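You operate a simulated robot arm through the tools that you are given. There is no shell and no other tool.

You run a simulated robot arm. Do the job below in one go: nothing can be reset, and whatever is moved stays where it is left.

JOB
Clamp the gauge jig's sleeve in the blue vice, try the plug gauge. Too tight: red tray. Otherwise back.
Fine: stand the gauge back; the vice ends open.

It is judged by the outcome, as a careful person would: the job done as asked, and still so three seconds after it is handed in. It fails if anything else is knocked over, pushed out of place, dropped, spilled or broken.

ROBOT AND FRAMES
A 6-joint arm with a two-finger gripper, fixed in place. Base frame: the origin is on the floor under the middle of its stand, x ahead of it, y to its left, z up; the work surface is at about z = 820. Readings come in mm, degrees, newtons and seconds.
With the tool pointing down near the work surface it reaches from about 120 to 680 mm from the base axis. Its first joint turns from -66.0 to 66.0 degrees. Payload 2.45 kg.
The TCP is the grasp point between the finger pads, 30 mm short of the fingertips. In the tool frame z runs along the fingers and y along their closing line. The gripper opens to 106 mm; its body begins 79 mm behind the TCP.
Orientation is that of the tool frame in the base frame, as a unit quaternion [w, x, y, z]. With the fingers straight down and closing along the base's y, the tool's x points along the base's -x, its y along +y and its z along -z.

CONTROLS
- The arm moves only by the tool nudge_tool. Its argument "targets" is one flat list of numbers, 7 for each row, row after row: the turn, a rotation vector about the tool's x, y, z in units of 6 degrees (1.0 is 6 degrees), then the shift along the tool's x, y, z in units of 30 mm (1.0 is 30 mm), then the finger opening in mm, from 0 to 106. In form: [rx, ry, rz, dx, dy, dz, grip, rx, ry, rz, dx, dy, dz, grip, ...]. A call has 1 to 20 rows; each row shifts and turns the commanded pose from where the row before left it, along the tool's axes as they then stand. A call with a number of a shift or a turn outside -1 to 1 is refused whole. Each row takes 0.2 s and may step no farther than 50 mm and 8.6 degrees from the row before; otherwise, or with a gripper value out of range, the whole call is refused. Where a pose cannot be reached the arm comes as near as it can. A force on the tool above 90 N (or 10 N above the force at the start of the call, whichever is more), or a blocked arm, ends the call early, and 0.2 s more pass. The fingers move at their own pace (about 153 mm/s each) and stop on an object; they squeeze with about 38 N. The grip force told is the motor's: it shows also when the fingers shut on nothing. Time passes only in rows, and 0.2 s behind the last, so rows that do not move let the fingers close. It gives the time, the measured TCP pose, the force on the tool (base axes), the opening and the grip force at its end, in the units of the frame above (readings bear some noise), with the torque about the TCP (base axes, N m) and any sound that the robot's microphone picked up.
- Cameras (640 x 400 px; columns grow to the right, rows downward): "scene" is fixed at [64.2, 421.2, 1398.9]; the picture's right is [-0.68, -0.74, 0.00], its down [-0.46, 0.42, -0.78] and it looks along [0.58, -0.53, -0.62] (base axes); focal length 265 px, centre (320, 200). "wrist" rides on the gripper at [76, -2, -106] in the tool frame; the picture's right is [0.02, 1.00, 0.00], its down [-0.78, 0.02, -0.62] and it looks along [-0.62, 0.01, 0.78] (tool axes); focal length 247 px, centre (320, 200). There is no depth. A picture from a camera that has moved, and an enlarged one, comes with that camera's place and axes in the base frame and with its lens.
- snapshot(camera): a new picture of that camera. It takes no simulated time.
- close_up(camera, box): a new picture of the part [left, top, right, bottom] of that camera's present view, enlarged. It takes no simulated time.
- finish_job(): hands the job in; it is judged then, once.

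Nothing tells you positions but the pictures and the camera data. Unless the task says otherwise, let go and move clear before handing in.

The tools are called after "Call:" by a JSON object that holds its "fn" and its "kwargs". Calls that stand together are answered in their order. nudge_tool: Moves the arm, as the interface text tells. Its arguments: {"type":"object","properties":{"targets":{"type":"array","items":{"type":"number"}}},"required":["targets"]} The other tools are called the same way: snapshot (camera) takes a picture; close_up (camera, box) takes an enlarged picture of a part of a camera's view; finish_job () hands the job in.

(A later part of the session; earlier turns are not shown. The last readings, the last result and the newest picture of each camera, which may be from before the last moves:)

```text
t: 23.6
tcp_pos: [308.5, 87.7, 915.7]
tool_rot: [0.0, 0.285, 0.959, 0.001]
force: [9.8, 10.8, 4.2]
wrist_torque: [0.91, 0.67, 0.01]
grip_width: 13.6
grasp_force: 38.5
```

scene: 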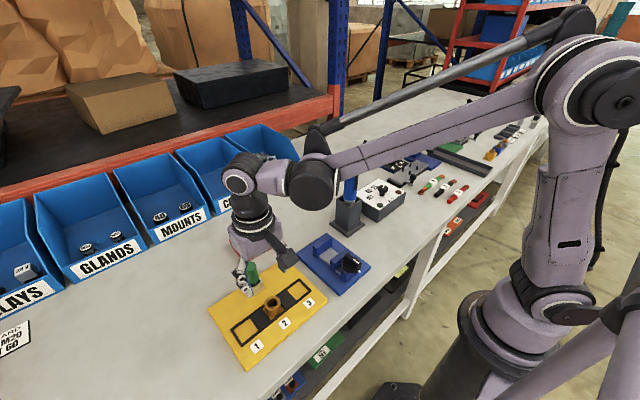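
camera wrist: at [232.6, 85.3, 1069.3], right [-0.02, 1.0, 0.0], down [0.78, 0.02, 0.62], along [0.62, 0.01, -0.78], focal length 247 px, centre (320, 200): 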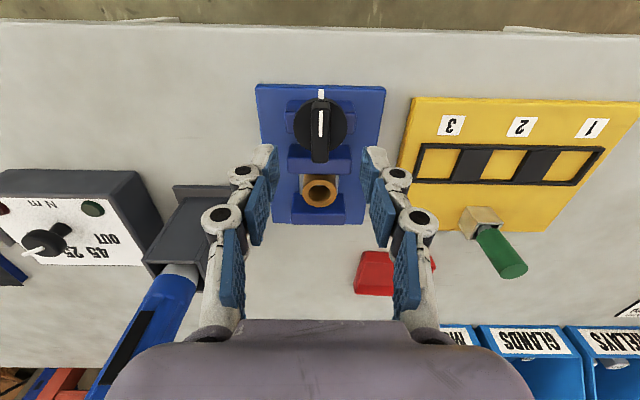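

Call:
{"fn": "nudge_tool", "kwargs": {"targets": [0, 0, 0.5, 0, 0.03, 0, 0, 0, 0, 0.7, 0, 0, 0, 0, 0, 0, 0.7, 0, 0, 0, 0, 0, 0, 0.7, 0, 0, 0, 0, 0, 0, 0.7, 0, 0, 0, 0, 0, 0, 0.7, 0, 0, 0, 0]}}

Call:
{"fn": "close_up", "kwargs": {"camera": "wrist", "box": [220, 70, 420, 250]}}

Call:
{"fn": "close_up", "kwargs": {"camera": "scene", "box": [310, 220, 370, 280]}}

```text
t: 25.0
tcp_pos: [310.9, 89.4, 916.0]
tool_rot: [0.001, 0.478, 0.878, 0.001]
force: [9.8, 15.3, 0.3]
wrist_torque: [0.36, -0.24, 0.07]
grip_width: 13.6
grasp_force: 38.0
```

```text
2.22 times, centred on (320, 160) of wrist
camera zoom: at [266.7, 152.6, 1022.3], right [0.83, 0.56, 0.0], down [0.44, -0.65, 0.62], along [0.35, -0.51, -0.78], focal length 549 px, centre (320, 289)
```

zoom: 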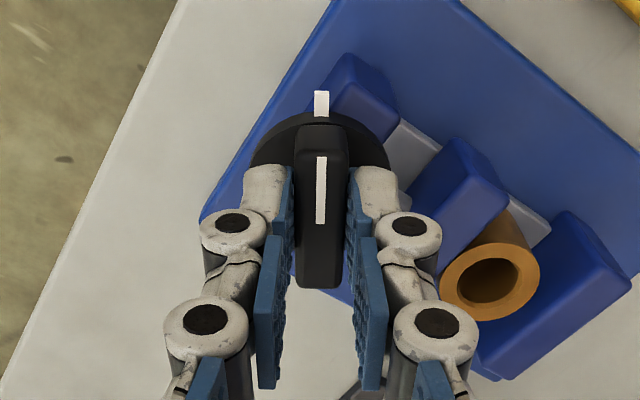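

```text
6.67 times, centred on (340, 250) of scene
camera zoom: at [64.7, 421.6, 1398.7], right [-0.68, -0.74, 0.0], down [-0.46, 0.42, -0.78], along [0.58, -0.53, -0.62], focal length 1765 px, centre (187, -133)
```

zoom: 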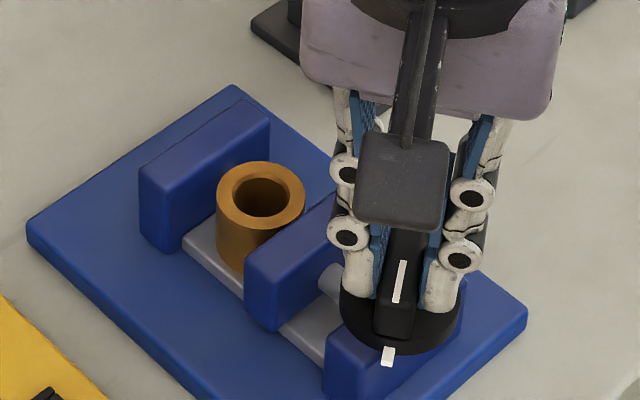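

The turn has reached 57° and the jaw is still moving without resistance. I'm continuing with a small centring correction for the side load.

Call:
{"fn": "nudge_tool", "kwargs": {"targets": [0, 0, 0.5, 0.013, 0.03, 0, 0, 0, 0, 0.7, 0, 0, 0, 0, 0, 0, 0.7, 0, 0, 0, 0, 0, 0, 0.7, 0, 0, 0, 0, 0, 0, 0.7, 0, 0, 0, 0]}}

Call:
{"fn": "close_up", "kwargs": {"camera": "wrist", "box": [220, 70, 420, 250]}}

Call:
{"fn": "close_up", "kwargs": {"camera": "scene", "box": [310, 220, 370, 280]}}

```text
t: 26.2
tcp_pos: [311.0, 89.3, 915.6]
tool_rot: [0.002, 0.622, 0.783, 0.001]
force: [12.3, 12.0, 0.2]
wrist_torque: [-0.37, -0.31, 0.04]
grip_width: 13.5
grasp_force: 38.1
```

```text
2.22 times, centred on (320, 160) of wrist
camera zoom: at [291.5, 163.9, 1022.4], right [0.97, 0.25, 0.0], down [0.19, -0.76, 0.62], along [0.16, -0.6, -0.78], focal length 549 px, centre (320, 289)
```

zoom: 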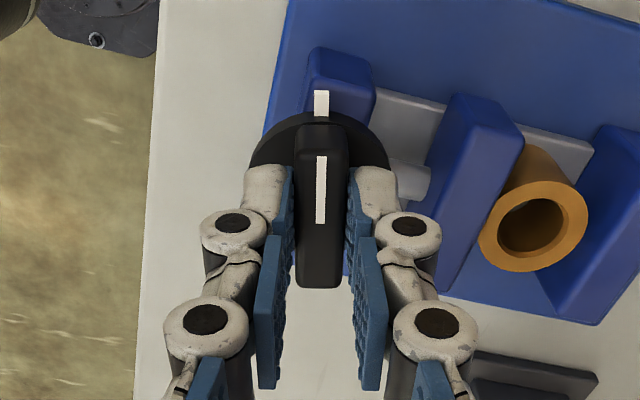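

```text
6.67 times, centred on (340, 250) of scene
camera zoom: at [64.6, 421.5, 1398.7], right [-0.68, -0.74, 0.0], down [-0.46, 0.42, -0.78], along [0.58, -0.53, -0.62], focal length 1765 px, centre (187, -133)
```

zoom: 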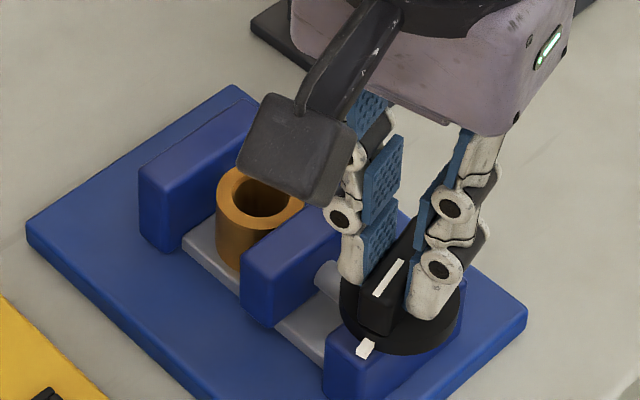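

At 77° the moving jaw is close to the sleeve. I'm continuing in small steps and watching the torque.

Call:
{"fn": "nudge_tool", "kwargs": {"targets": [0, 0, 0.6, 0.01, 0.02, 0, 0, 0, 0, 0.6, 0, 0, 0, 0, 0, 0, 0.6, 0, 0, 0, 0, 0, 0, 0.6, 0, 0, 0, 0]}}

Call:
{"fn": "close_up", "kwargs": {"camera": "wrist", "box": [260, 70, 460, 250]}}

Call:
{"fn": "close_up", "kwargs": {"camera": "scene", "box": [310, 220, 370, 280]}}

```text
t: 27.2
tcp_pos: [312.4, 90.1, 915.2]
tool_rot: [0.002, 0.715, 0.699, 0.002]
force: [16.3, 5.6, 1.7]
wrist_torque: [-0.47, -0.32, 0.05]
grip_width: 13.6
grasp_force: 37.8
```

```text
2.22 times, centred on (360, 160) of wrist
camera zoom: at [311.1, 166.4, 1022.5], right [1.0, 0.0, 0.01], down [0.0, -0.78, 0.62], along [0.0, -0.62, -0.78], focal length 549 px, centre (231, 289)
```

zoom: 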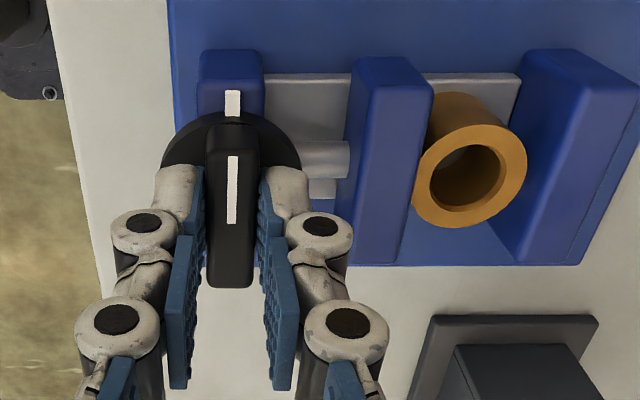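

```text
6.67 times, centred on (340, 250) of scene
camera zoom: at [64.6, 421.3, 1398.8], right [-0.68, -0.74, 0.0], down [-0.46, 0.42, -0.78], along [0.58, -0.53, -0.62], focal length 1765 px, centre (187, -133)
```

zoom: 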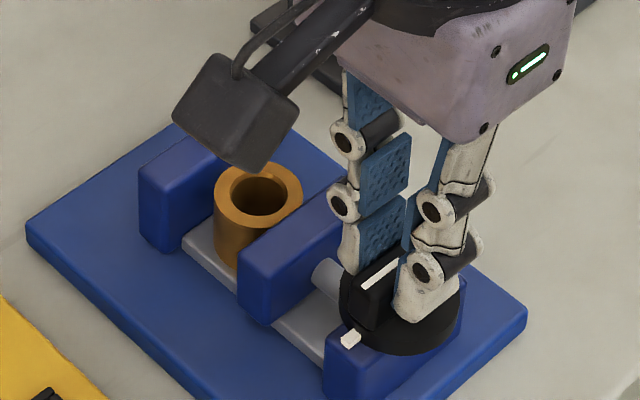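

At 91° the jaw is about touching the sleeve, with 1–2 mm of play left at the far jaw. I'm continuing in smaller steps until it clamps.

Call:
{"fn": "nudge_tool", "kwargs": {"targets": [0, 0, 0.5, 0, 0, 0, 0, 0, 0, 0.5, 0, 0, 0, 0, 0, 0, 0.5, 0, 0, 0, 0]}}

Call:
{"fn": "close_up", "kwargs": {"camera": "wrist", "box": [260, 70, 460, 250]}}

```text
t: 28.0
tcp_pos: [312.1, 90.6, 916.5]
tool_rot: [0.002, 0.768, 0.64, 0.003]
force: [22.8, 5.1, -0.7]
wrist_torque: [-0.8, -0.4, 0.1]
grip_width: 13.8
grasp_force: 37.3
```

```text
2.22 times, centred on (360, 160) of wrist
camera zoom: at [323.1, 165.2, 1022.7], right [0.99, -0.16, 0.01], down [-0.13, -0.77, 0.62], along [-0.09, -0.61, -0.78], focal length 549 px, centre (231, 289)
```

zoom: 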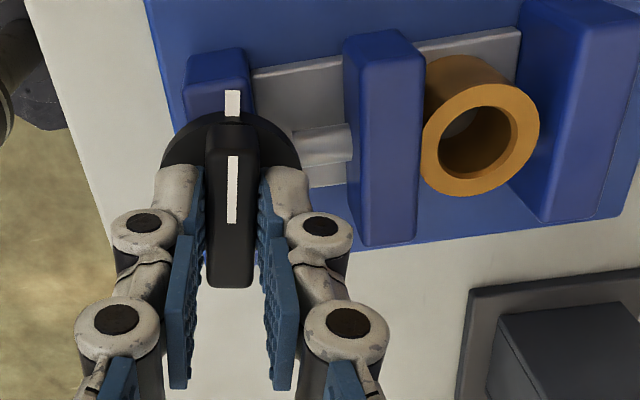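

Call:
{"fn": "nudge_tool", "kwargs": {"targets": [0, 0, 0.4, 0, 0.04, 0, 0, 0, 0, 0.4, 0, 0.02, 0, 0, 0, 0, 0.4, 0, 0, 0, 0]}}

Call:
{"fn": "close_up", "kwargs": {"camera": "wrist", "box": [260, 70, 460, 250]}}

Call:
{"fn": "close_up", "kwargs": {"camera": "scene", "box": [310, 220, 370, 280]}}

```text
t: 28.8
tcp_pos: [313.5, 90.2, 916.9]
tool_rot: [0.0, 0.806, 0.591, 0.001]
force: [11.8, -3.0, 0.3]
wrist_torque: [0.95, -0.65, 0.07]
grip_width: 13.4
grasp_force: 38.1
```

```text
2.22 times, centred on (360, 160) of wrist
camera zoom: at [333.4, 163.0, 1022.7], right [0.96, -0.28, 0.0], down [-0.22, -0.75, 0.62], along [-0.17, -0.6, -0.78], focal length 549 px, centre (231, 289)
```

zoom: 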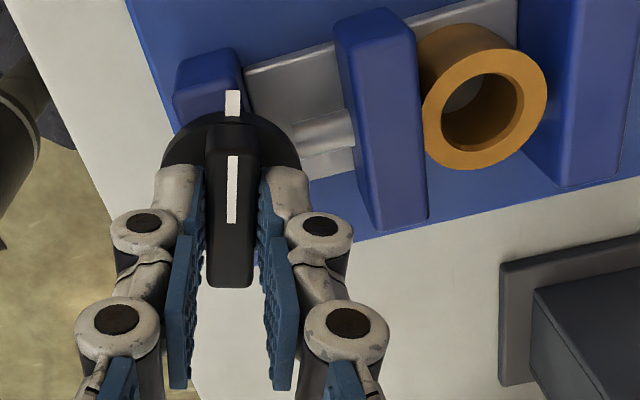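

```text
6.67 times, centred on (340, 250) of scene
camera zoom: at [64.6, 421.1, 1398.9], right [-0.68, -0.74, 0.0], down [-0.46, 0.42, -0.78], along [0.58, -0.53, -0.62], focal length 1765 px, centre (187, -133)
```

zoom: 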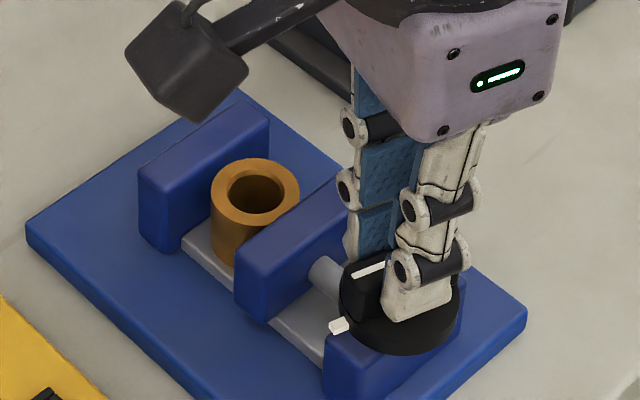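

The jaw is now pushing the sleeve toward the far jaw, so I'm continuing.

Call:
{"fn": "nudge_tool", "kwargs": {"targets": [0, 0, 0.4, 0, 0.01, 0, 0, 0, 0, 0.4, 0, 0, 0, 0, 0, 0, 0.4, 0, 0, 0, 0]}}

Call:
{"fn": "close_up", "kwargs": {"camera": "wrist", "box": [260, 70, 460, 250]}}

Call:
{"fn": "close_up", "kwargs": {"camera": "scene", "box": [310, 220, 370, 280]}}

```text
t: 29.6
tcp_pos: [313.0, 91.2, 915.8]
tool_rot: [0.0, 0.842, 0.539, 0.0]
force: [12.1, 0.0, -0.4]
wrist_torque: [0.01, -0.34, 0.05]
grip_width: 13.5
grasp_force: 37.7
```

```text
2.22 times, centred on (360, 160) of wrist
camera zoom: at [342.8, 159.8, 1022.8], right [0.92, -0.4, 0.0], down [-0.31, -0.72, 0.62], along [-0.25, -0.57, -0.78], focal length 549 px, centre (231, 289)
```

zoom: 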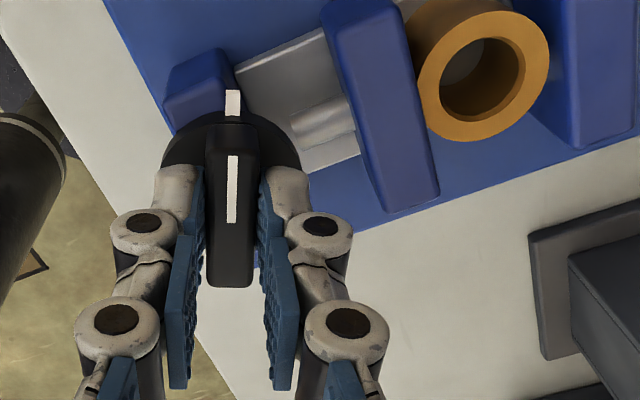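

```text
6.67 times, centred on (340, 250) of scene
camera zoom: at [64.8, 421.2, 1398.8], right [-0.68, -0.74, 0.0], down [-0.46, 0.42, -0.78], along [0.58, -0.53, -0.62], focal length 1765 px, centre (187, -133)
```

zoom: 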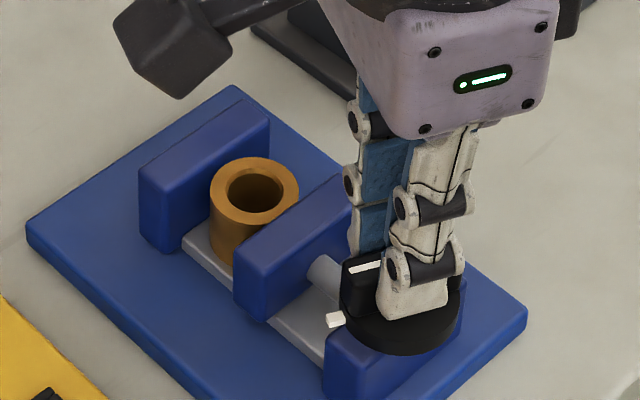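

Call:
{"fn": "nudge_tool", "kwargs": {"targets": [0, 0, 0.4, 0, 0.01, 0, 0, 0, 0, 0.4, 0, 0, 0, 0, 0, 0, 0.4, 0, 0, 0, 0]}}

Call:
{"fn": "close_up", "kwargs": {"camera": "wrist", "box": [260, 40, 460, 220]}}

Call:
{"fn": "close_up", "kwargs": {"camera": "scene", "box": [310, 220, 370, 280]}}

```text
t: 30.4
tcp_pos: [313.5, 89.4, 916.9]
tool_rot: [0.0, 0.875, 0.485, 0.001]
force: [14.7, 1.2, -0.3]
wrist_torque: [-0.38, -0.04, 0.02]
grip_width: 13.7
grasp_force: 38.2
```

```text
2.22 times, centred on (360, 130) of wrist
camera zoom: at [351.6, 155.1, 1023.3], right [0.86, -0.51, 0.0], down [-0.4, -0.67, 0.62], along [-0.32, -0.53, -0.78], focal length 549 px, centre (231, 356)
```

zoom: 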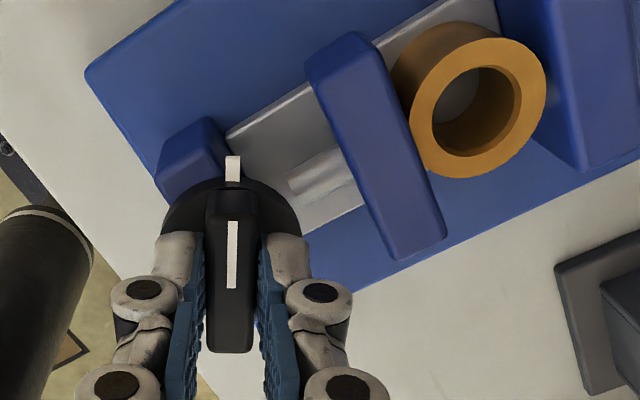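

```text
6.67 times, centred on (340, 250) of scene
camera zoom: at [64.7, 421.3, 1398.8], right [-0.68, -0.74, 0.0], down [-0.46, 0.42, -0.78], along [0.58, -0.53, -0.62], focal length 1765 px, centre (187, -133)
```

zoom: 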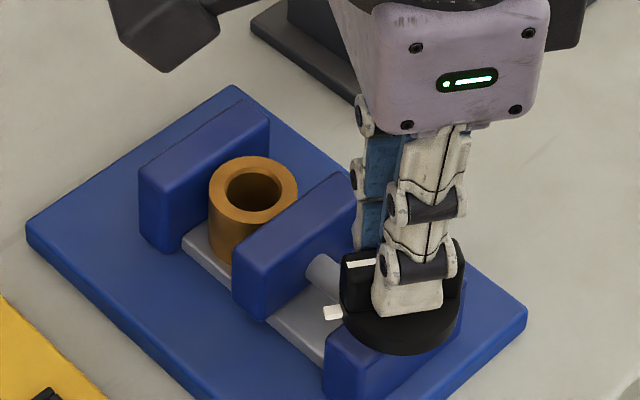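

Call:
{"fn": "nudge_tool", "kwargs": {"targets": [0, 0, 0.4, 0, 0.01, 0, 0, 0, 0, 0.4, 0, 0, 0, 0, 0, 0, 0.4, 0, 0, 0, 0]}}

Call:
{"fn": "close_up", "kwargs": {"camera": "wrist", "box": [260, 40, 460, 220]}}

Call:
{"fn": "close_up", "kwargs": {"camera": "scene", "box": [310, 220, 370, 280]}}

```text
t: 31.2
tcp_pos: [314.4, 89.8, 916.7]
tool_rot: [0.001, 0.903, 0.43, 0.001]
force: [17.1, 2.5, 0.2]
wrist_torque: [-0.4, 0.01, 0.04]
grip_width: 13.8
grasp_force: 37.8
```

```text
2.22 times, centred on (360, 130) of wrist
camera zoom: at [359.7, 149.5, 1023.4], right [0.79, -0.61, 0.0], down [-0.48, -0.62, 0.62], along [-0.38, -0.49, -0.78], focal length 549 px, centre (231, 356)
```

zoom: 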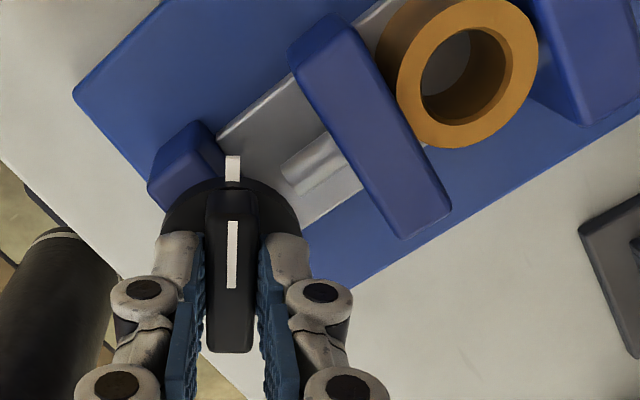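

```text
6.67 times, centred on (340, 250) of scene
camera zoom: at [64.8, 421.3, 1398.8], right [-0.68, -0.74, 0.0], down [-0.46, 0.42, -0.78], along [0.58, -0.53, -0.62], focal length 1765 px, centre (187, -133)
```

zoom: 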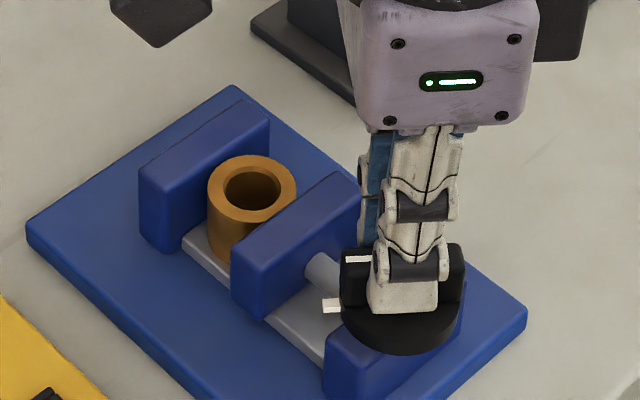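

Call:
{"fn": "nudge_tool", "kwargs": {"targets": [0, 0, 0.4, 0.017, 0.02, 0, 0, 0, 0, 0.4, 0, 0, 0, 0, 0, 0, 0.4, 0, 0, 0, 0]}}

Call:
{"fn": "close_up", "kwargs": {"camera": "wrist", "box": [260, 20, 460, 200]}}

Call:
{"fn": "close_up", "kwargs": {"camera": "scene", "box": [310, 220, 370, 280]}}

```text
t: 32.0
tcp_pos: [314.0, 89.1, 916.4]
tool_rot: [-0.001, 0.928, 0.372, 0.001]
force: [7.7, 0.1, 18.9]
wrist_torque: [0.59, -0.82, 0.01]
grip_width: 13.7
grasp_force: 38.0
```

```text
2.22 times, centred on (360, 110) of wrist
camera zoom: at [367.4, 142.9, 1023.3], right [0.71, -0.71, 0.0], down [-0.56, -0.55, 0.62], along [-0.44, -0.44, -0.78], focal length 549 px, centre (231, 400)
```

zoom: 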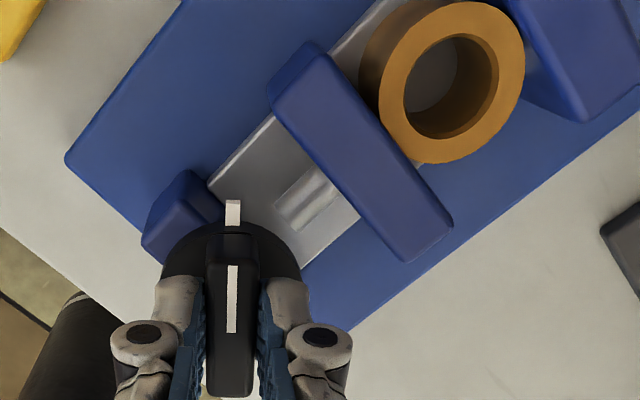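

```text
6.67 times, centred on (340, 250) of scene
camera zoom: at [64.2, 421.1, 1398.9], right [-0.68, -0.74, 0.0], down [-0.46, 0.42, -0.78], along [0.58, -0.53, -0.62], focal length 1765 px, centre (187, -133)
```

zoom: 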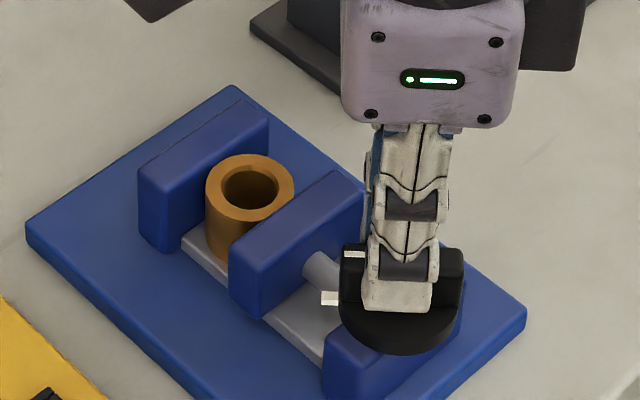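

Call:
{"fn": "nudge_tool", "kwargs": {"targets": [0, 0, 0.3, 0, 0, 0, 0, 0, 0, 0.3, 0, 0, 0, 0, 0, 0, 0.3, 0, 0, 0, 0]}}

Call:
{"fn": "close_up", "kwargs": {"camera": "wrist", "box": [260, 0, 460, 180]}}

Call:
{"fn": "close_up", "kwargs": {"camera": "scene", "box": [310, 220, 370, 280]}}

```text
t: 32.8
tcp_pos: [313.3, 88.4, 915.8]
tool_rot: [0.0, 0.945, 0.328, 0.0]
force: [5.2, -0.8, 29.5]
wrist_torque: [0.06, -0.24, 0.02]
grip_width: 13.5
grasp_force: 38.0
```

```text
2.22 times, centred on (360, 90) of wrist
camera zoom: at [372.5, 137.4, 1022.6], right [0.64, -0.77, 0.0], down [-0.6, -0.5, 0.62], along [-0.48, -0.4, -0.78], focal length 549 px, centre (231, 444)
```

zoom: 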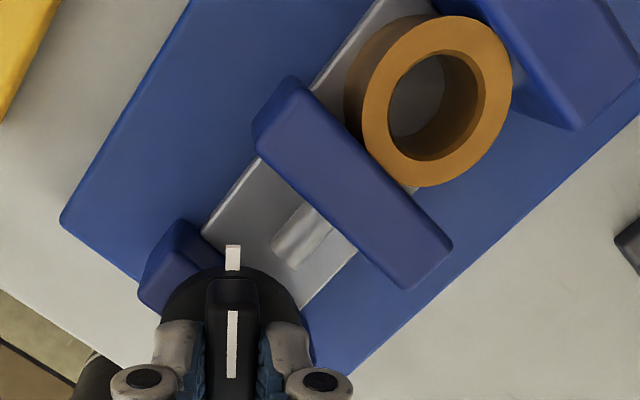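

```text
6.67 times, centred on (340, 250) of scene
camera zoom: at [64.0, 421.1, 1398.9], right [-0.68, -0.74, 0.0], down [-0.46, 0.42, -0.78], along [0.58, -0.53, -0.62], focal length 1765 px, centre (187, -133)
```

zoom: 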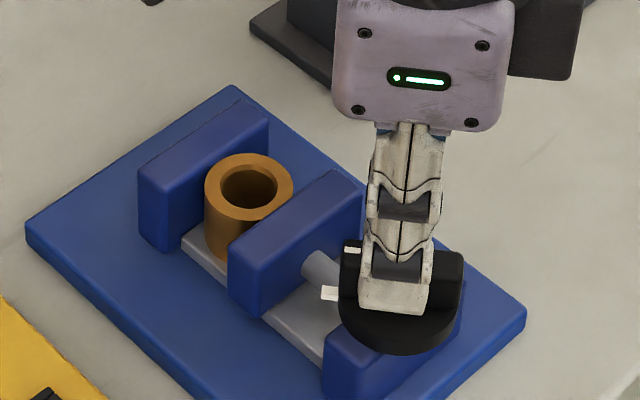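

Call:
{"fn": "nudge_tool", "kwargs": {"targets": [0, 0, 0.3, 0, 0, -0.03, 0, 0, 0, 0.3, 0, 0, 0, 0, 0, 0, 0.3, 0, 0, 0, 0]}}

Call:
{"fn": "close_up", "kwargs": {"camera": "wrist", "box": [260, 0, 460, 180]}}

Call:
{"fn": "close_up", "kwargs": {"camera": "scene", "box": [310, 220, 370, 280]}}

```text
t: 33.6
tcp_pos: [312.2, 89.0, 917.0]
tool_rot: [0.0, 0.959, 0.283, 0.0]
force: [4.5, -1.9, -0.3]
wrist_torque: [0.0, -0.2, 0.03]
grip_width: 13.9
grasp_force: 38.3
```

```text
2.22 times, centred on (360, 90) of wrist
camera zoom: at [376.8, 131.4, 1022.9], right [0.56, -0.83, 0.0], down [-0.65, -0.44, 0.62], along [-0.51, -0.35, -0.78], focal length 549 px, centre (231, 444)
```

zoom: 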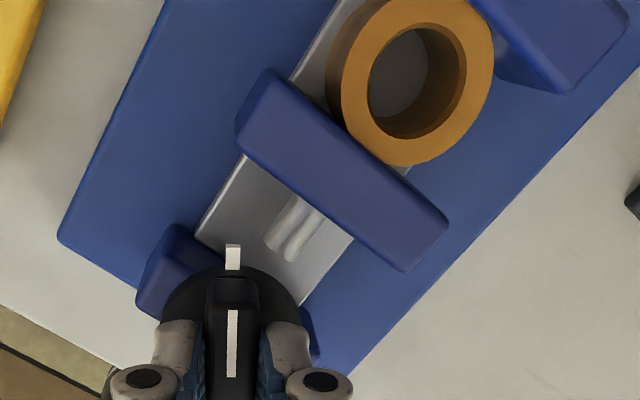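

```text
6.67 times, centred on (340, 250) of scene
camera zoom: at [64.6, 421.2, 1398.8], right [-0.68, -0.74, 0.0], down [-0.46, 0.42, -0.78], along [0.58, -0.53, -0.62], focal length 1765 px, centre (187, -133)
```

zoom: 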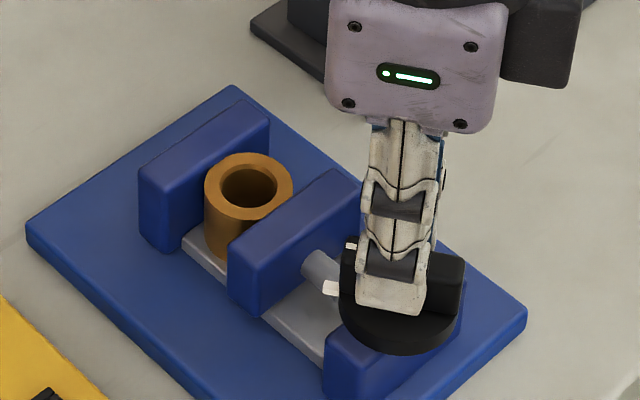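

Call:
{"fn": "nudge_tool", "kwargs": {"targets": [0, 0, 0.3, 0, 0, 0, 0, 0, 0, 0.3, 0, 0, 0, 0, 0, 0, 0.3, 0, 0, 0, 0, 0, 0, 0.3, 0, 0, 0, 0]}}

Call:
{"fn": "close_up", "kwargs": {"camera": "wrist", "box": [260, 0, 460, 180]}}

Call:
{"fn": "close_up", "kwargs": {"camera": "scene", "box": [310, 220, 370, 280]}}

```text
t: 34.6
tcp_pos: [314.2, 88.4, 916.0]
tool_rot: [0.0, 0.975, 0.222, 0.0]
force: [5.2, -9.4, 0.4]
wrist_torque: [-0.39, 0.3, 0.07]
grip_width: 13.7
grasp_force: 38.5
```

```text
2.22 times, centred on (360, 90) of wrist
camera zoom: at [381.9, 123.1, 1023.5], right [0.45, -0.89, 0.0], down [-0.7, -0.35, 0.62], along [-0.55, -0.28, -0.78], focal length 549 px, centre (231, 444)
```

zoom: 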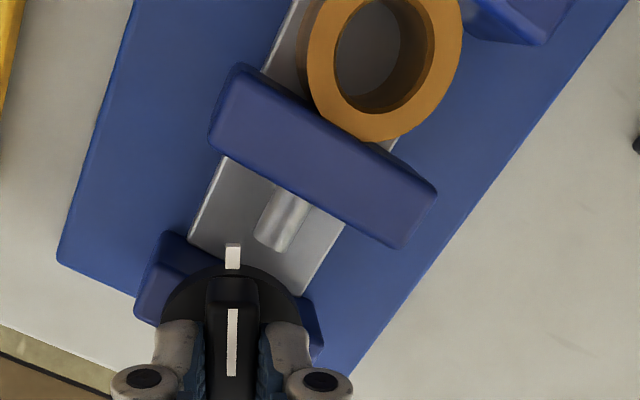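

```text
6.67 times, centred on (340, 250) of scene
camera zoom: at [64.5, 421.0, 1398.9], right [-0.68, -0.74, 0.0], down [-0.46, 0.42, -0.78], along [0.58, -0.53, -0.62], focal length 1765 px, centre (187, -133)
```

zoom: 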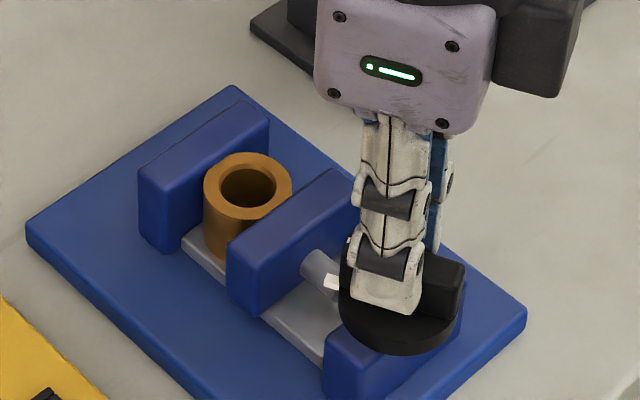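

Call:
{"fn": "nudge_tool", "kwargs": {"targets": [0, 0, 0.3, 0, 0, 0, 0, 0, 0, 0.3, 0, 0, 0, 0, 0, 0, 0.3, 0, 0, 0, 0, 0, 0, 0.3, 0, 0, 0, 0]}}

Call:
{"fn": "close_up", "kwargs": {"camera": "wrist", "box": [240, 0, 440, 180]}}

Call:
{"fn": "close_up", "kwargs": {"camera": "scene", "box": [310, 220, 370, 280]}}

```text
t: 35.6
tcp_pos: [319.1, 67.4, 917.4]
tool_rot: [-0.005, 0.987, 0.163, -0.001]
force: [-12.2, 20.7, 11.7]
wrist_torque: [0.57, 0.14, 0.51]
grip_width: 13.7
grasp_force: 37.3
out of reach, approached as far as the arm can: row 2, 3, 4
```

```text
2.22 times, centred on (340, 90) of wrist
camera zoom: at [390.5, 91.7, 1024.0], right [0.34, -0.94, -0.01], down [-0.73, -0.28, 0.62], along [-0.59, -0.21, -0.78], focal length 549 px, centre (276, 444)
```

zoom: 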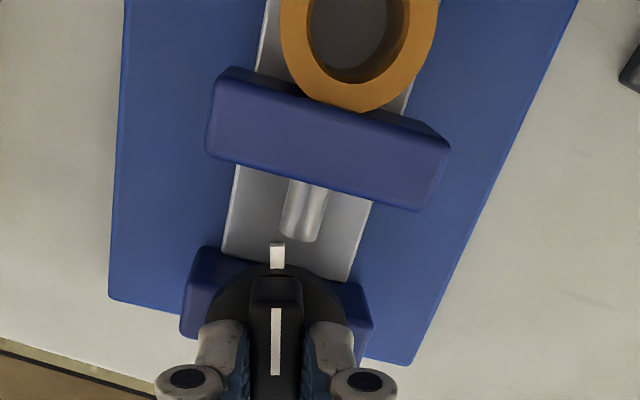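

```text
6.67 times, centred on (340, 250) of scene
camera zoom: at [63.8, 421.7, 1398.7], right [-0.68, -0.74, 0.0], down [-0.46, 0.42, -0.78], along [0.58, -0.53, -0.62], focal length 1765 px, centre (187, -133)
```

zoom: 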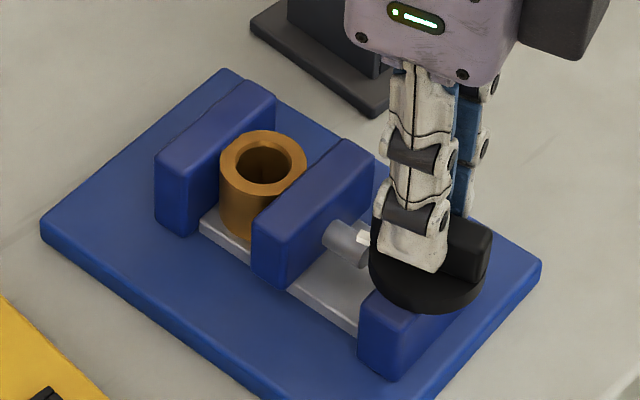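

The arm reached its wrist limit at about 156° of turn and dragged the vice sideways by about 20 mm. I'm backing the rotation off gently, still holding the knob, so the vice is drawn back the way it came.

Call:
{"fn": "nudge_tool", "kwargs": {"targets": [0, 0, -0.15, 0, 0, 0, 0, 0, 0, -0.15, 0, 0, 0, 0, 0, 0, -0.15, 0, 0, 0, 0, 0, 0, -0.15, 0, 0, 0, 0, 0, 0, -0.15, 0, 0, 0, 0, 0, 0, -0.15, 0, 0, 0, 0, 0, 0, -0.15, 0, 0, 0, 0]}}

Call:
{"fn": "snapshot", "kwargs": {"camera": "scene"}}

Call:
{"fn": "close_up", "kwargs": {"camera": "scene", "box": [310, 220, 370, 280]}}

Call:
{"fn": "snapshot", "kwargs": {"camera": "wrist"}}

```text
t: 37.2
tcp_pos: [318.3, 66.9, 918.5]
tool_rot: [-0.004, 0.977, 0.215, 0.0]
force: [-12.8, 23.7, 1.7]
wrist_torque: [0.35, 0.73, 0.28]
grip_width: 13.5
grasp_force: 38.4
```

```text
taken
```

scene: 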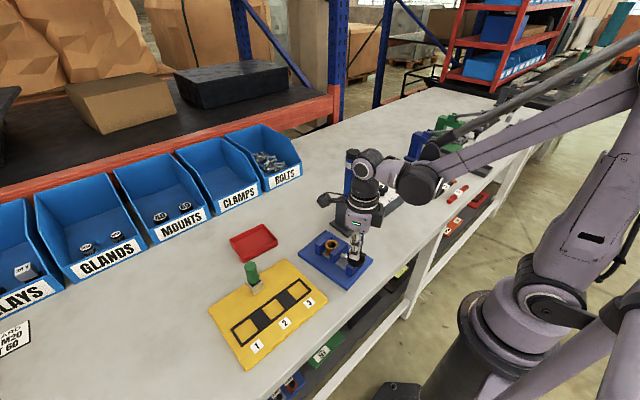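

```text
6.67 times, centred on (340, 250) of scene
camera zoom: at [63.9, 421.8, 1398.7], right [-0.68, -0.74, 0.0], down [-0.46, 0.42, -0.78], along [0.58, -0.53, -0.62], focal length 1765 px, centre (187, -133)
```

zoom: 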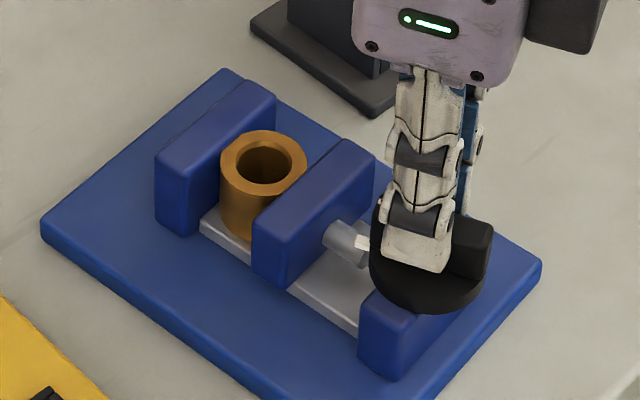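

```text
taken
camera wrist: at [387.1, 99.5, 1023.9], right [0.44, -0.9, -0.01], down [-0.7, -0.35, 0.62], along [-0.56, -0.27, -0.79], focal length 247 px, centre (320, 200)
```

wrist: 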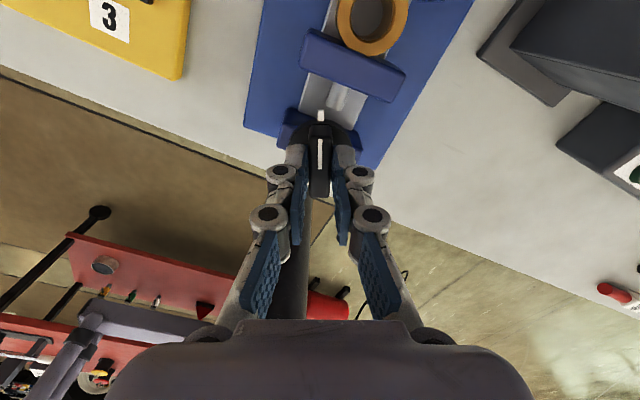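

The vice has shifted about 20 mm and rotated slightly. While I still hold the knob, I'll drag it gently back toward its original place in small steps.

Call:
{"fn": "nudge_tool", "kwargs": {"targets": [0, 0, 0, 0.016, -0.094, 0, 0, 0, 0, 0, 0.016, -0.094, 0, 0, 0, 0, 0, 0.016, -0.094, 0, 0, 0, 0, 0, 0.016, -0.094, 0, 0]}}

Call:
{"fn": "close_up", "kwargs": {"camera": "scene", "box": [290, 220, 380, 300]}}

```text
t: 38.2
tcp_pos: [318.0, 73.4, 917.5]
tool_rot: [0.004, 0.977, 0.214, 0.002]
force: [2.3, -21.0, 12.3]
wrist_torque: [-0.46, -0.37, 0.28]
grip_width: 13.9
grasp_force: 38.3
```

```text
5.00 times, centred on (335, 260) of scene
camera zoom: at [64.2, 420.6, 1399.1], right [-0.68, -0.74, 0.0], down [-0.46, 0.42, -0.78], along [0.58, -0.53, -0.62], focal length 1324 px, centre (245, -100)
```

zoom: 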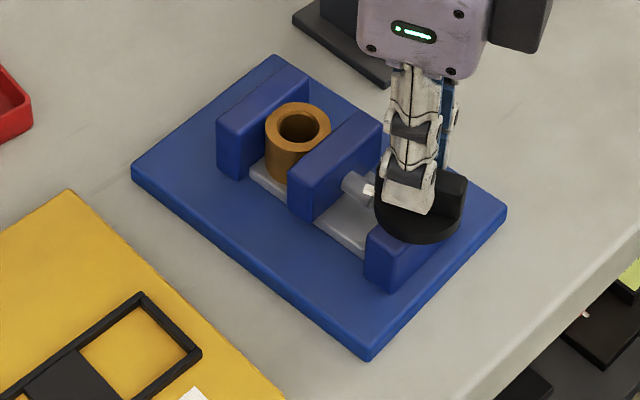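

Call:
{"fn": "nudge_tool", "kwargs": {"targets": [0, 0, 0, 0.012, -0.1, -0.01, 0, 0, 0, 0, 0.012, -0.1, 0, 0, 0, 0, 0, 0.012, -0.1, 0, 0, 0, 0, 0, 0.012, -0.1, 0, 0]}}

Call:
{"fn": "close_up", "kwargs": {"camera": "scene", "box": [290, 220, 380, 300]}}

```text
t: 39.2
tcp_pos: [314.5, 83.4, 918.5]
tool_rot: [0.006, 0.977, 0.214, 0.0]
force: [11.9, -25.4, 4.9]
wrist_torque: [-0.68, -0.19, 0.15]
grip_width: 13.9
grasp_force: 38.1
```

```text
5.00 times, centred on (335, 260) of scene
camera zoom: at [64.5, 420.5, 1399.1], right [-0.68, -0.74, 0.0], down [-0.46, 0.42, -0.78], along [0.58, -0.53, -0.62], focal length 1324 px, centre (245, -100)
```

zoom: 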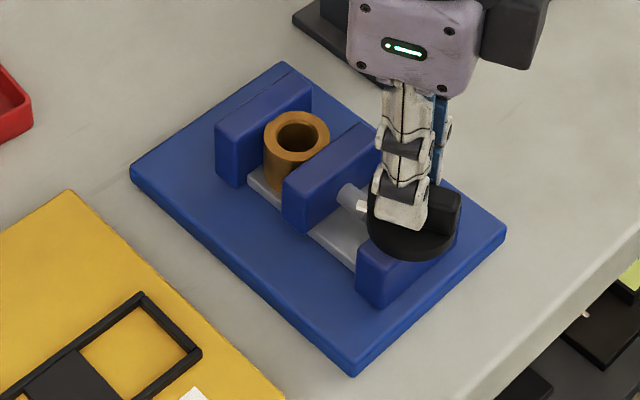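

The vice is nearly back, with about 5 mm in y left. I'm dragging a little more.

Call:
{"fn": "nudge_tool", "kwargs": {"targets": [0, 0, 0, 0.028, -0.06, 0, 0, 0, 0, 0, 0.028, -0.06, 0, 0, 0, 0, 0, 0.028, -0.06, 0, 0]}}

Call:
{"fn": "close_up", "kwargs": {"camera": "scene", "box": [290, 220, 380, 300]}}

```text
t: 40.0
tcp_pos: [314.0, 88.0, 918.2]
tool_rot: [0.005, 0.977, 0.215, -0.002]
force: [-5.5, -32.5, 12.5]
wrist_torque: [-0.9, 0.35, 0.12]
grip_width: 13.7
grasp_force: 37.6
```

```text
5.00 times, centred on (335, 260) of scene
camera zoom: at [64.0, 420.3, 1399.2], right [-0.68, -0.74, 0.0], down [-0.46, 0.42, -0.78], along [0.58, -0.53, -0.62], focal length 1324 px, centre (245, -100)
```

zoom: 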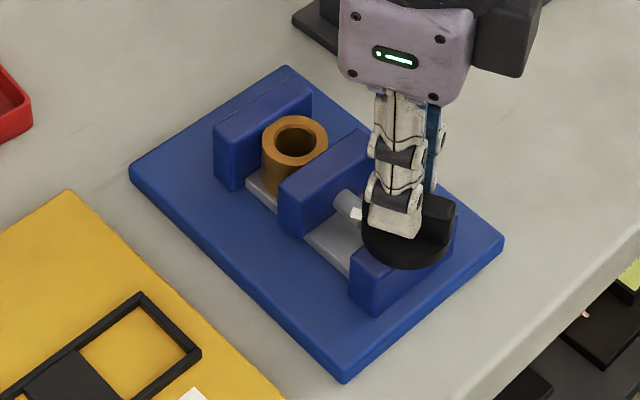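

The vice is back within about 3 mm of its original place. I'll unload the stored side force before releasing the knob.

Call:
{"fn": "nudge_tool", "kwargs": {"targets": [0, 0, 0, -0.03, 0.06, 0, 0, 0, 0, 0, -0.03, 0.06, 0, 0]}}

```text
t: 40.6
tcp_pos: [313.9, 88.3, 917.7]
tool_rot: [0.0, 0.976, 0.217, 0.001]
force: [-2.9, -7.6, 9.2]
wrist_torque: [-0.66, 1.06, 0.02]
grip_width: 13.8
grasp_force: 38.4
```

Call:
{"fn": "nudge_tool", "kwargs": {"targets": [0, 0, 0, -0.01, 0.015, 0, 0, 0, 0, 0, 0, 0, 0, 25, 0, 0, 0, 0, 0, 0, 45, 0, 0, 0, 0, 0, 0, 50, 0, 0, 0, 0, 0, -0.8, 50, 0, 0, 0, 0, 0, -0.8, 50, 0, 0, 0, 0, 0, -0.6, 50]}}

Call:
{"fn": "close_up", "kwargs": {"camera": "scene", "box": [290, 220, 380, 300]}}

Call:
{"fn": "snapshot", "kwargs": {"camera": "wrist"}}

```text
t: 42.2
tcp_pos: [313.5, 88.6, 983.2]
tool_rot: [0.0, 0.977, 0.214, 0.0]
force: [-0.1, -0.1, 0.7]
wrist_torque: [0.0, -0.01, 0.02]
grip_width: 50.2
grasp_force: 0.0
```

```text
5.00 times, centred on (335, 260) of scene
camera zoom: at [64.2, 421.2, 1398.9], right [-0.68, -0.74, 0.0], down [-0.46, 0.42, -0.78], along [0.58, -0.53, -0.62], focal length 1324 px, centre (245, -100)
```

zoom: 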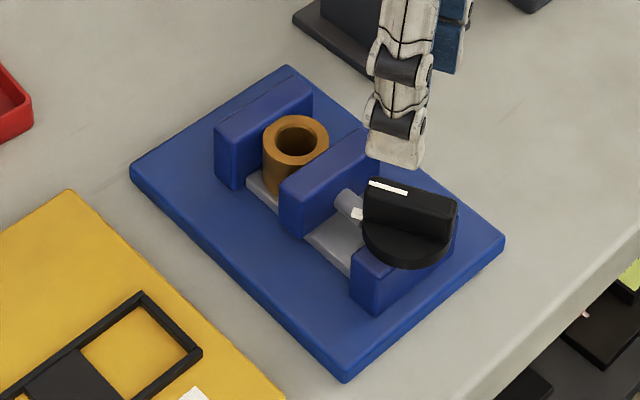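

```text
taken
camera wrist: at [380.8, 121.7, 1090.8], right [0.44, -0.9, 0.0], down [-0.7, -0.34, 0.62], along [-0.56, -0.27, -0.78], focal length 247 px, centre (320, 200)
```

wrist: 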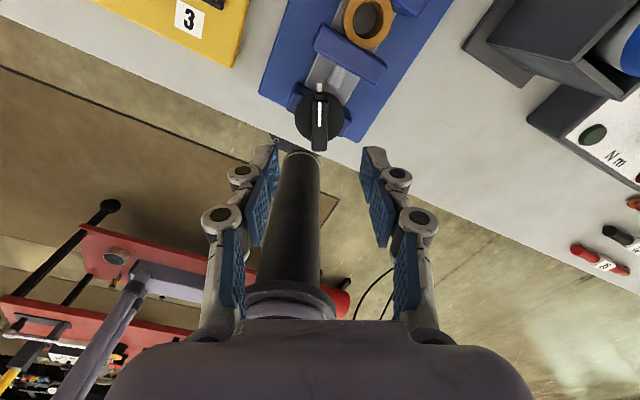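

Released cleanly. The bar is 180°-symmetric, so I'll rotate the gripper back by 180° at a safe height and regrip it with plenty of wrist travel left.

Call:
{"fn": "nudge_tool", "kwargs": {"targets": [0, 0, -1, 0, 0, 0, 50, 0, 0, -1, 0, 0, 0, 50, 0, 0, -1, 0, 0, 0, 50, 0, 0, -1, 0, 0, 0, 50, 0, 0, -1, 0, 0, 0, 50, 0, 0, -1, 0, 0, 0, 50, 0, 0, -1, 0, 0, 0, 50, 0, 0, -1, 0, 0, 0, 50, 0, 0, -1, 0, 0, 0, 50, 0, 0, -1, 0, 0, 0, 50, 0, 0, -1, 0, 0, 0, 50, 0, 0, -1, 0, 0, 0, 50, 0, 0, -1, 0, 0, 0, 50, 0, 0, -1, 0, 0, 0, 50, 0, 0, -1, 0, 0, 0, 50, 0, 0, -1, 0, 0, 0, 50, 0, 0, -1, 0, 0, 0, 50, 0, 0, -1, 0, 0, 0, 50]}}

Call:
{"fn": "nudge_tool", "kwargs": {"targets": [0, 0, -1, 0, 0, 0, 50, 0, 0, -1, 0, 0, 0, 50, 0, 0, -1, 0, 0, 0, 50, 0, 0, -1, 0, 0, 0, 50, 0, 0, -1, 0, 0, 0, 50, 0, 0, -1, 0, 0, 0, 50, 0, 0, -1, 0, 0, 0, 50, 0, 0, -1, 0, 0, 0, 50]}}

Call:
{"fn": "snapshot", "kwargs": {"camera": "wrist"}}

Call:
{"fn": "close_up", "kwargs": {"camera": "wrist", "box": [240, 40, 400, 220]}}

Call:
{"fn": "close_up", "kwargs": {"camera": "scene", "box": [290, 220, 380, 300]}}

```text
t: 46.0
tcp_pos: [312.6, 88.9, 982.7]
tool_rot: [0.0, 0.398, 0.917, 0.0]
force: [-0.1, 0.2, 0.0]
wrist_torque: [0.02, -0.02, -0.04]
grip_width: 50.2
grasp_force: 0.0
```

```text
t: 47.8
tcp_pos: [312.2, 88.9, 982.8]
tool_rot: [0.0, -0.008, 1.0, 0.0]
force: [0.5, -0.1, 0.0]
wrist_torque: [0.01, 0.04, 0.01]
grip_width: 50.0
grasp_force: 0.1
```

```text
taken
camera wrist: at [235.9, 85.3, 1089.4], right [-0.04, 1.0, 0.0], down [0.78, 0.03, 0.62], along [0.62, 0.02, -0.78], focal length 247 px, centre (320, 200)
```

wrist: 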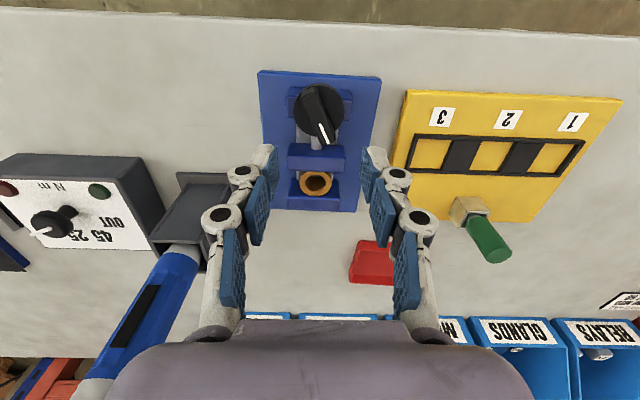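

```text
2.22 times, centred on (320, 130) of wrist
camera zoom: at [235.9, 85.3, 1089.4], right [-0.04, 1.0, 0.0], down [0.78, 0.03, 0.62], along [0.62, 0.02, -0.78], focal length 549 px, centre (320, 356)
```

zoom: 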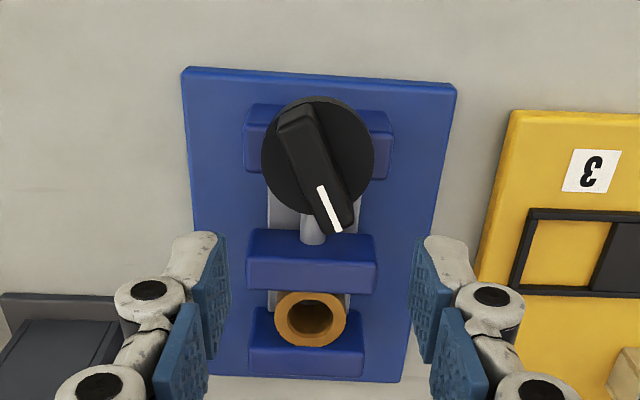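

```text
5.00 times, centred on (335, 260) of scene
camera zoom: at [64.2, 421.2, 1398.9], right [-0.68, -0.74, 0.0], down [-0.46, 0.42, -0.78], along [0.58, -0.53, -0.62], focal length 1324 px, centre (245, -100)
```

zoom: 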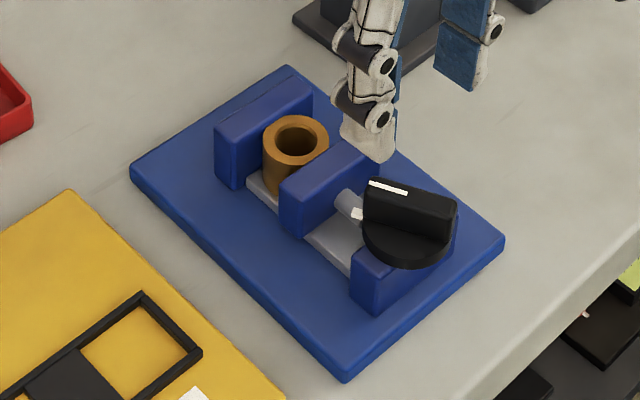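

Call:
{"fn": "close_up", "kwargs": {"camera": "wrist", "box": [280, 130, 360, 220]}}

Call:
{"fn": "close_up", "kwargs": {"camera": "scene", "box": [315, 230, 355, 270]}}

```text
4.44 times, centred on (320, 175) of wrist
camera zoom: at [235.9, 85.3, 1089.4], right [-0.04, 1.0, 0.0], down [0.78, 0.03, 0.62], along [0.62, 0.02, -0.78], focal length 1098 px, centre (320, 311)
```

zoom: 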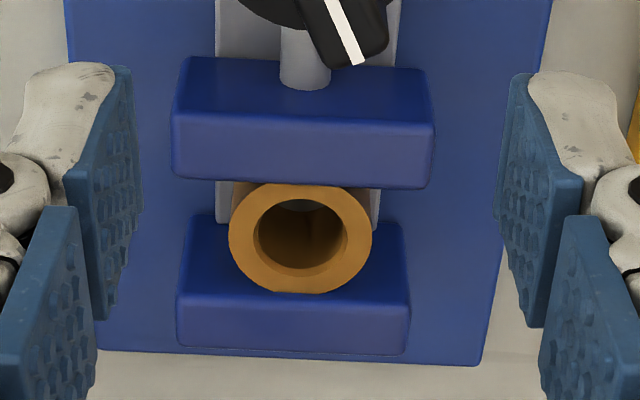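

```text
10.00 times, centred on (335, 250) of scene
camera zoom: at [64.2, 421.2, 1398.9], right [-0.68, -0.74, 0.0], down [-0.46, 0.42, -0.78], along [0.58, -0.53, -0.62], focal length 2648 px, centre (170, -300)
```

zoom: 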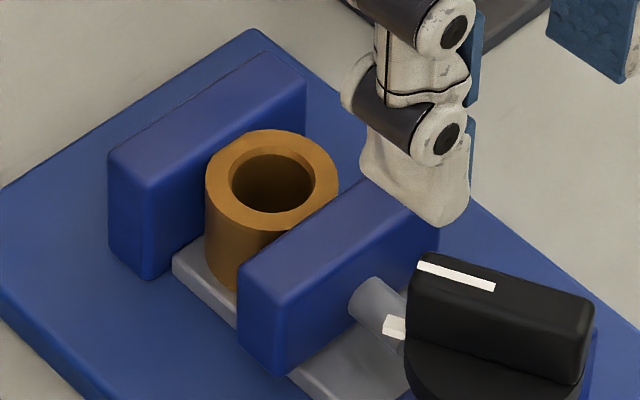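

The sleeve looks nearly clamped. I'll align over the knob axis near (308.5, 87), rotate to match the bar (about −25°), and regrip for final tightening.

Call:
{"fn": "nudge_tool", "kwargs": {"targets": [0, 0, -1, 0.113, -0.05, 0, 50, 0, 0, -1, 0, 0, 0, 50, 0, 0, -1, 0, 0, 0, 50, 0, 0, -1, 0, 0, 0, 50, 0, 0, 0, 0, 0, 0.6, 45, 0, 0, 0, 0, 0, 0.4, 45]}}

Call:
{"fn": "close_up", "kwargs": {"camera": "wrist", "box": [220, 50, 420, 230]}}

```text
t: 49.2
tcp_pos: [309.1, 86.1, 952.7]
tool_rot: [0.0, -0.215, 0.977, 0.0]
force: [-0.8, 0.3, -0.1]
wrist_torque: [0.0, 0.0, -0.03]
grip_width: 45.0
grasp_force: 0.0
```

```text
2.22 times, centred on (320, 140) of wrist
camera zoom: at [239.9, 52.3, 1059.1], right [-0.44, 0.9, 0.0], down [0.7, 0.34, 0.62], along [0.56, 0.27, -0.78], focal length 549 px, centre (320, 333)
```

zoom: 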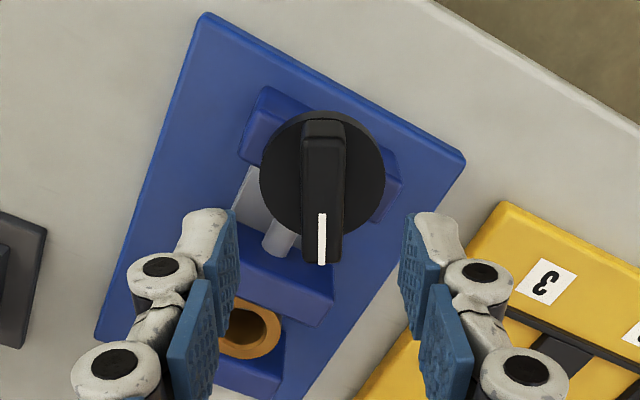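

The bar is aligned with the gripper. I'm descending and gripping.

Call:
{"fn": "nudge_tool", "kwargs": {"targets": [0, 0, 0, 0.0, 0.03, 0.6, 45, 0, 0, 0, 0, 0, 0.4, 40, 0, 0, 0, 0, 0, 0.16, 35, 0, 0, 0, 0, 0, 0, 20, 0, 0, 0, 0, 0, 0, 0, 0, 0, 0, 0, 0, 0, 0]}}

Call:
{"fn": "close_up", "kwargs": {"camera": "wrist", "box": [220, 50, 420, 230]}}

Call:
{"fn": "close_up", "kwargs": {"camera": "scene", "box": [290, 220, 380, 300]}}

```text
t: 50.6
tcp_pos: [309.2, 86.4, 918.2]
tool_rot: [0.0, -0.215, 0.977, -0.001]
force: [3.8, -10.3, -0.3]
wrist_torque: [-0.27, -0.15, -0.01]
grip_width: 13.7
grasp_force: 37.8
```

```text
2.22 times, centred on (320, 140) of wrist
camera zoom: at [240.1, 53.8, 1023.8], right [-0.44, 0.9, 0.0], down [0.7, 0.35, 0.62], along [0.56, 0.27, -0.78], focal length 549 px, centre (320, 333)
```

zoom: 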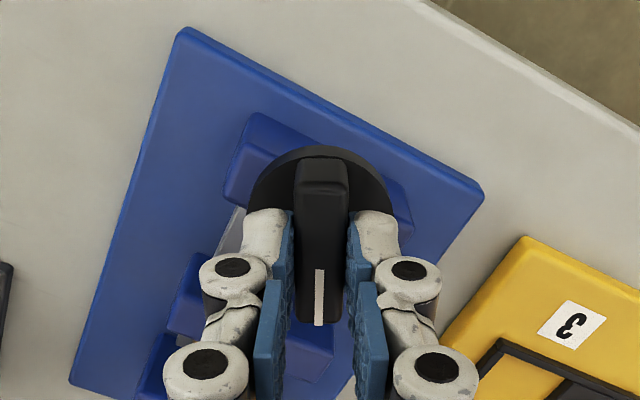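

```text
5.00 times, centred on (335, 260) of scene
camera zoom: at [64.4, 421.0, 1398.9], right [-0.68, -0.74, 0.0], down [-0.46, 0.42, -0.78], along [0.58, -0.53, -0.62], focal length 1324 px, centre (245, -100)
```

zoom: 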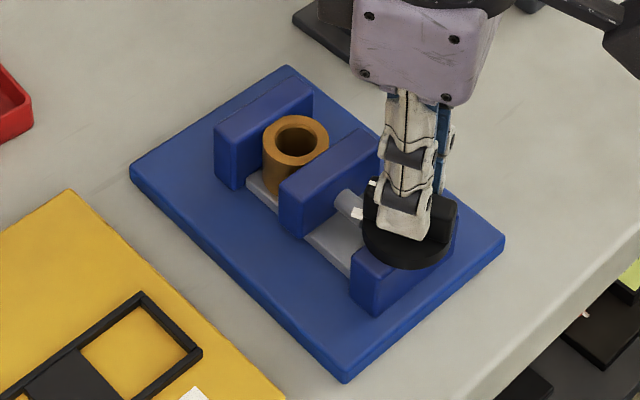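

Gripped. Now I'll tighten in small steps, checking the torque and that the vice itself doesn't turn.

Call:
{"fn": "nudge_tool", "kwargs": {"targets": [0, 0, 0.3, 0, 0, 0, 0, 0, 0, 0.3, 0, 0, 0, 0, 0, 0, 0, 0, 0, 0, 0]}}

Call:
{"fn": "close_up", "kwargs": {"camera": "scene", "box": [290, 220, 380, 300]}}

```text
t: 51.4
tcp_pos: [309.5, 86.6, 917.2]
tool_rot: [0.0, -0.184, 0.983, -0.001]
force: [5.0, -13.4, -0.5]
wrist_torque: [-0.27, -0.19, 0.11]
grip_width: 13.9
grasp_force: 38.3
```

```text
5.00 times, centred on (335, 260) of scene
camera zoom: at [64.6, 420.9, 1398.9], right [-0.68, -0.74, 0.0], down [-0.46, 0.42, -0.78], along [0.58, -0.53, -0.62], focal length 1324 px, centre (245, -100)
```

zoom: 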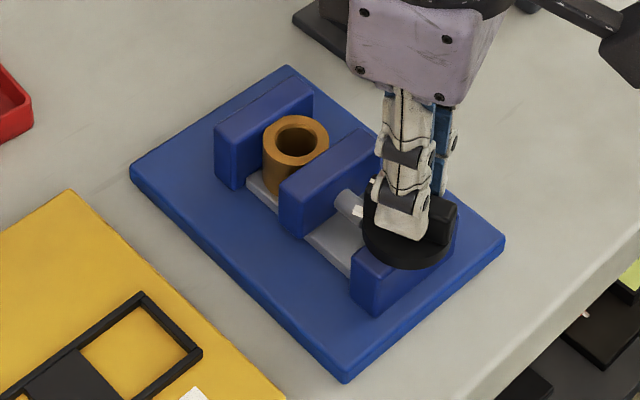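

Call:
{"fn": "nudge_tool", "kwargs": {"targets": [0, 0, 0.2, 0, -0.08, 0, 0, 0, 0, 0.2, 0, 0, 0, 0, 0, 0, 0.2, 0, 0, 0, 0, 0, 0, 0, 0, 0, 0, 0]}}

Call:
{"fn": "close_up", "kwargs": {"camera": "scene", "box": [290, 220, 380, 300]}}

```text
t: 52.4
tcp_pos: [309.7, 87.5, 919.1]
tool_rot: [-0.001, -0.154, 0.988, 0.001]
force: [-2.2, 15.5, 0.0]
wrist_torque: [0.38, -0.01, 0.31]
grip_width: 13.7
grasp_force: 37.9
```

```text
5.00 times, centred on (335, 260) of scene
camera zoom: at [64.4, 421.6, 1398.7], right [-0.68, -0.74, 0.0], down [-0.46, 0.42, -0.78], along [0.58, -0.53, -0.62], focal length 1324 px, centre (245, -100)
```

zoom: 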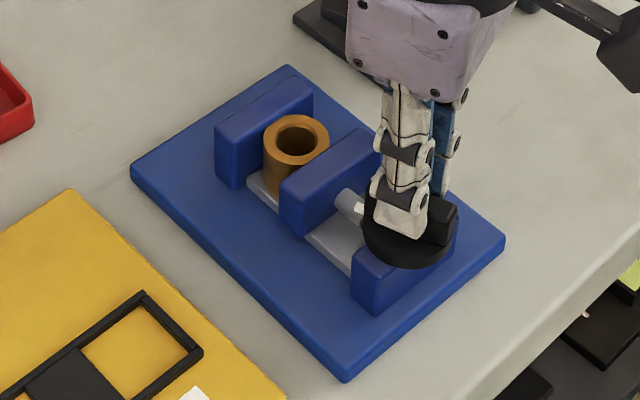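

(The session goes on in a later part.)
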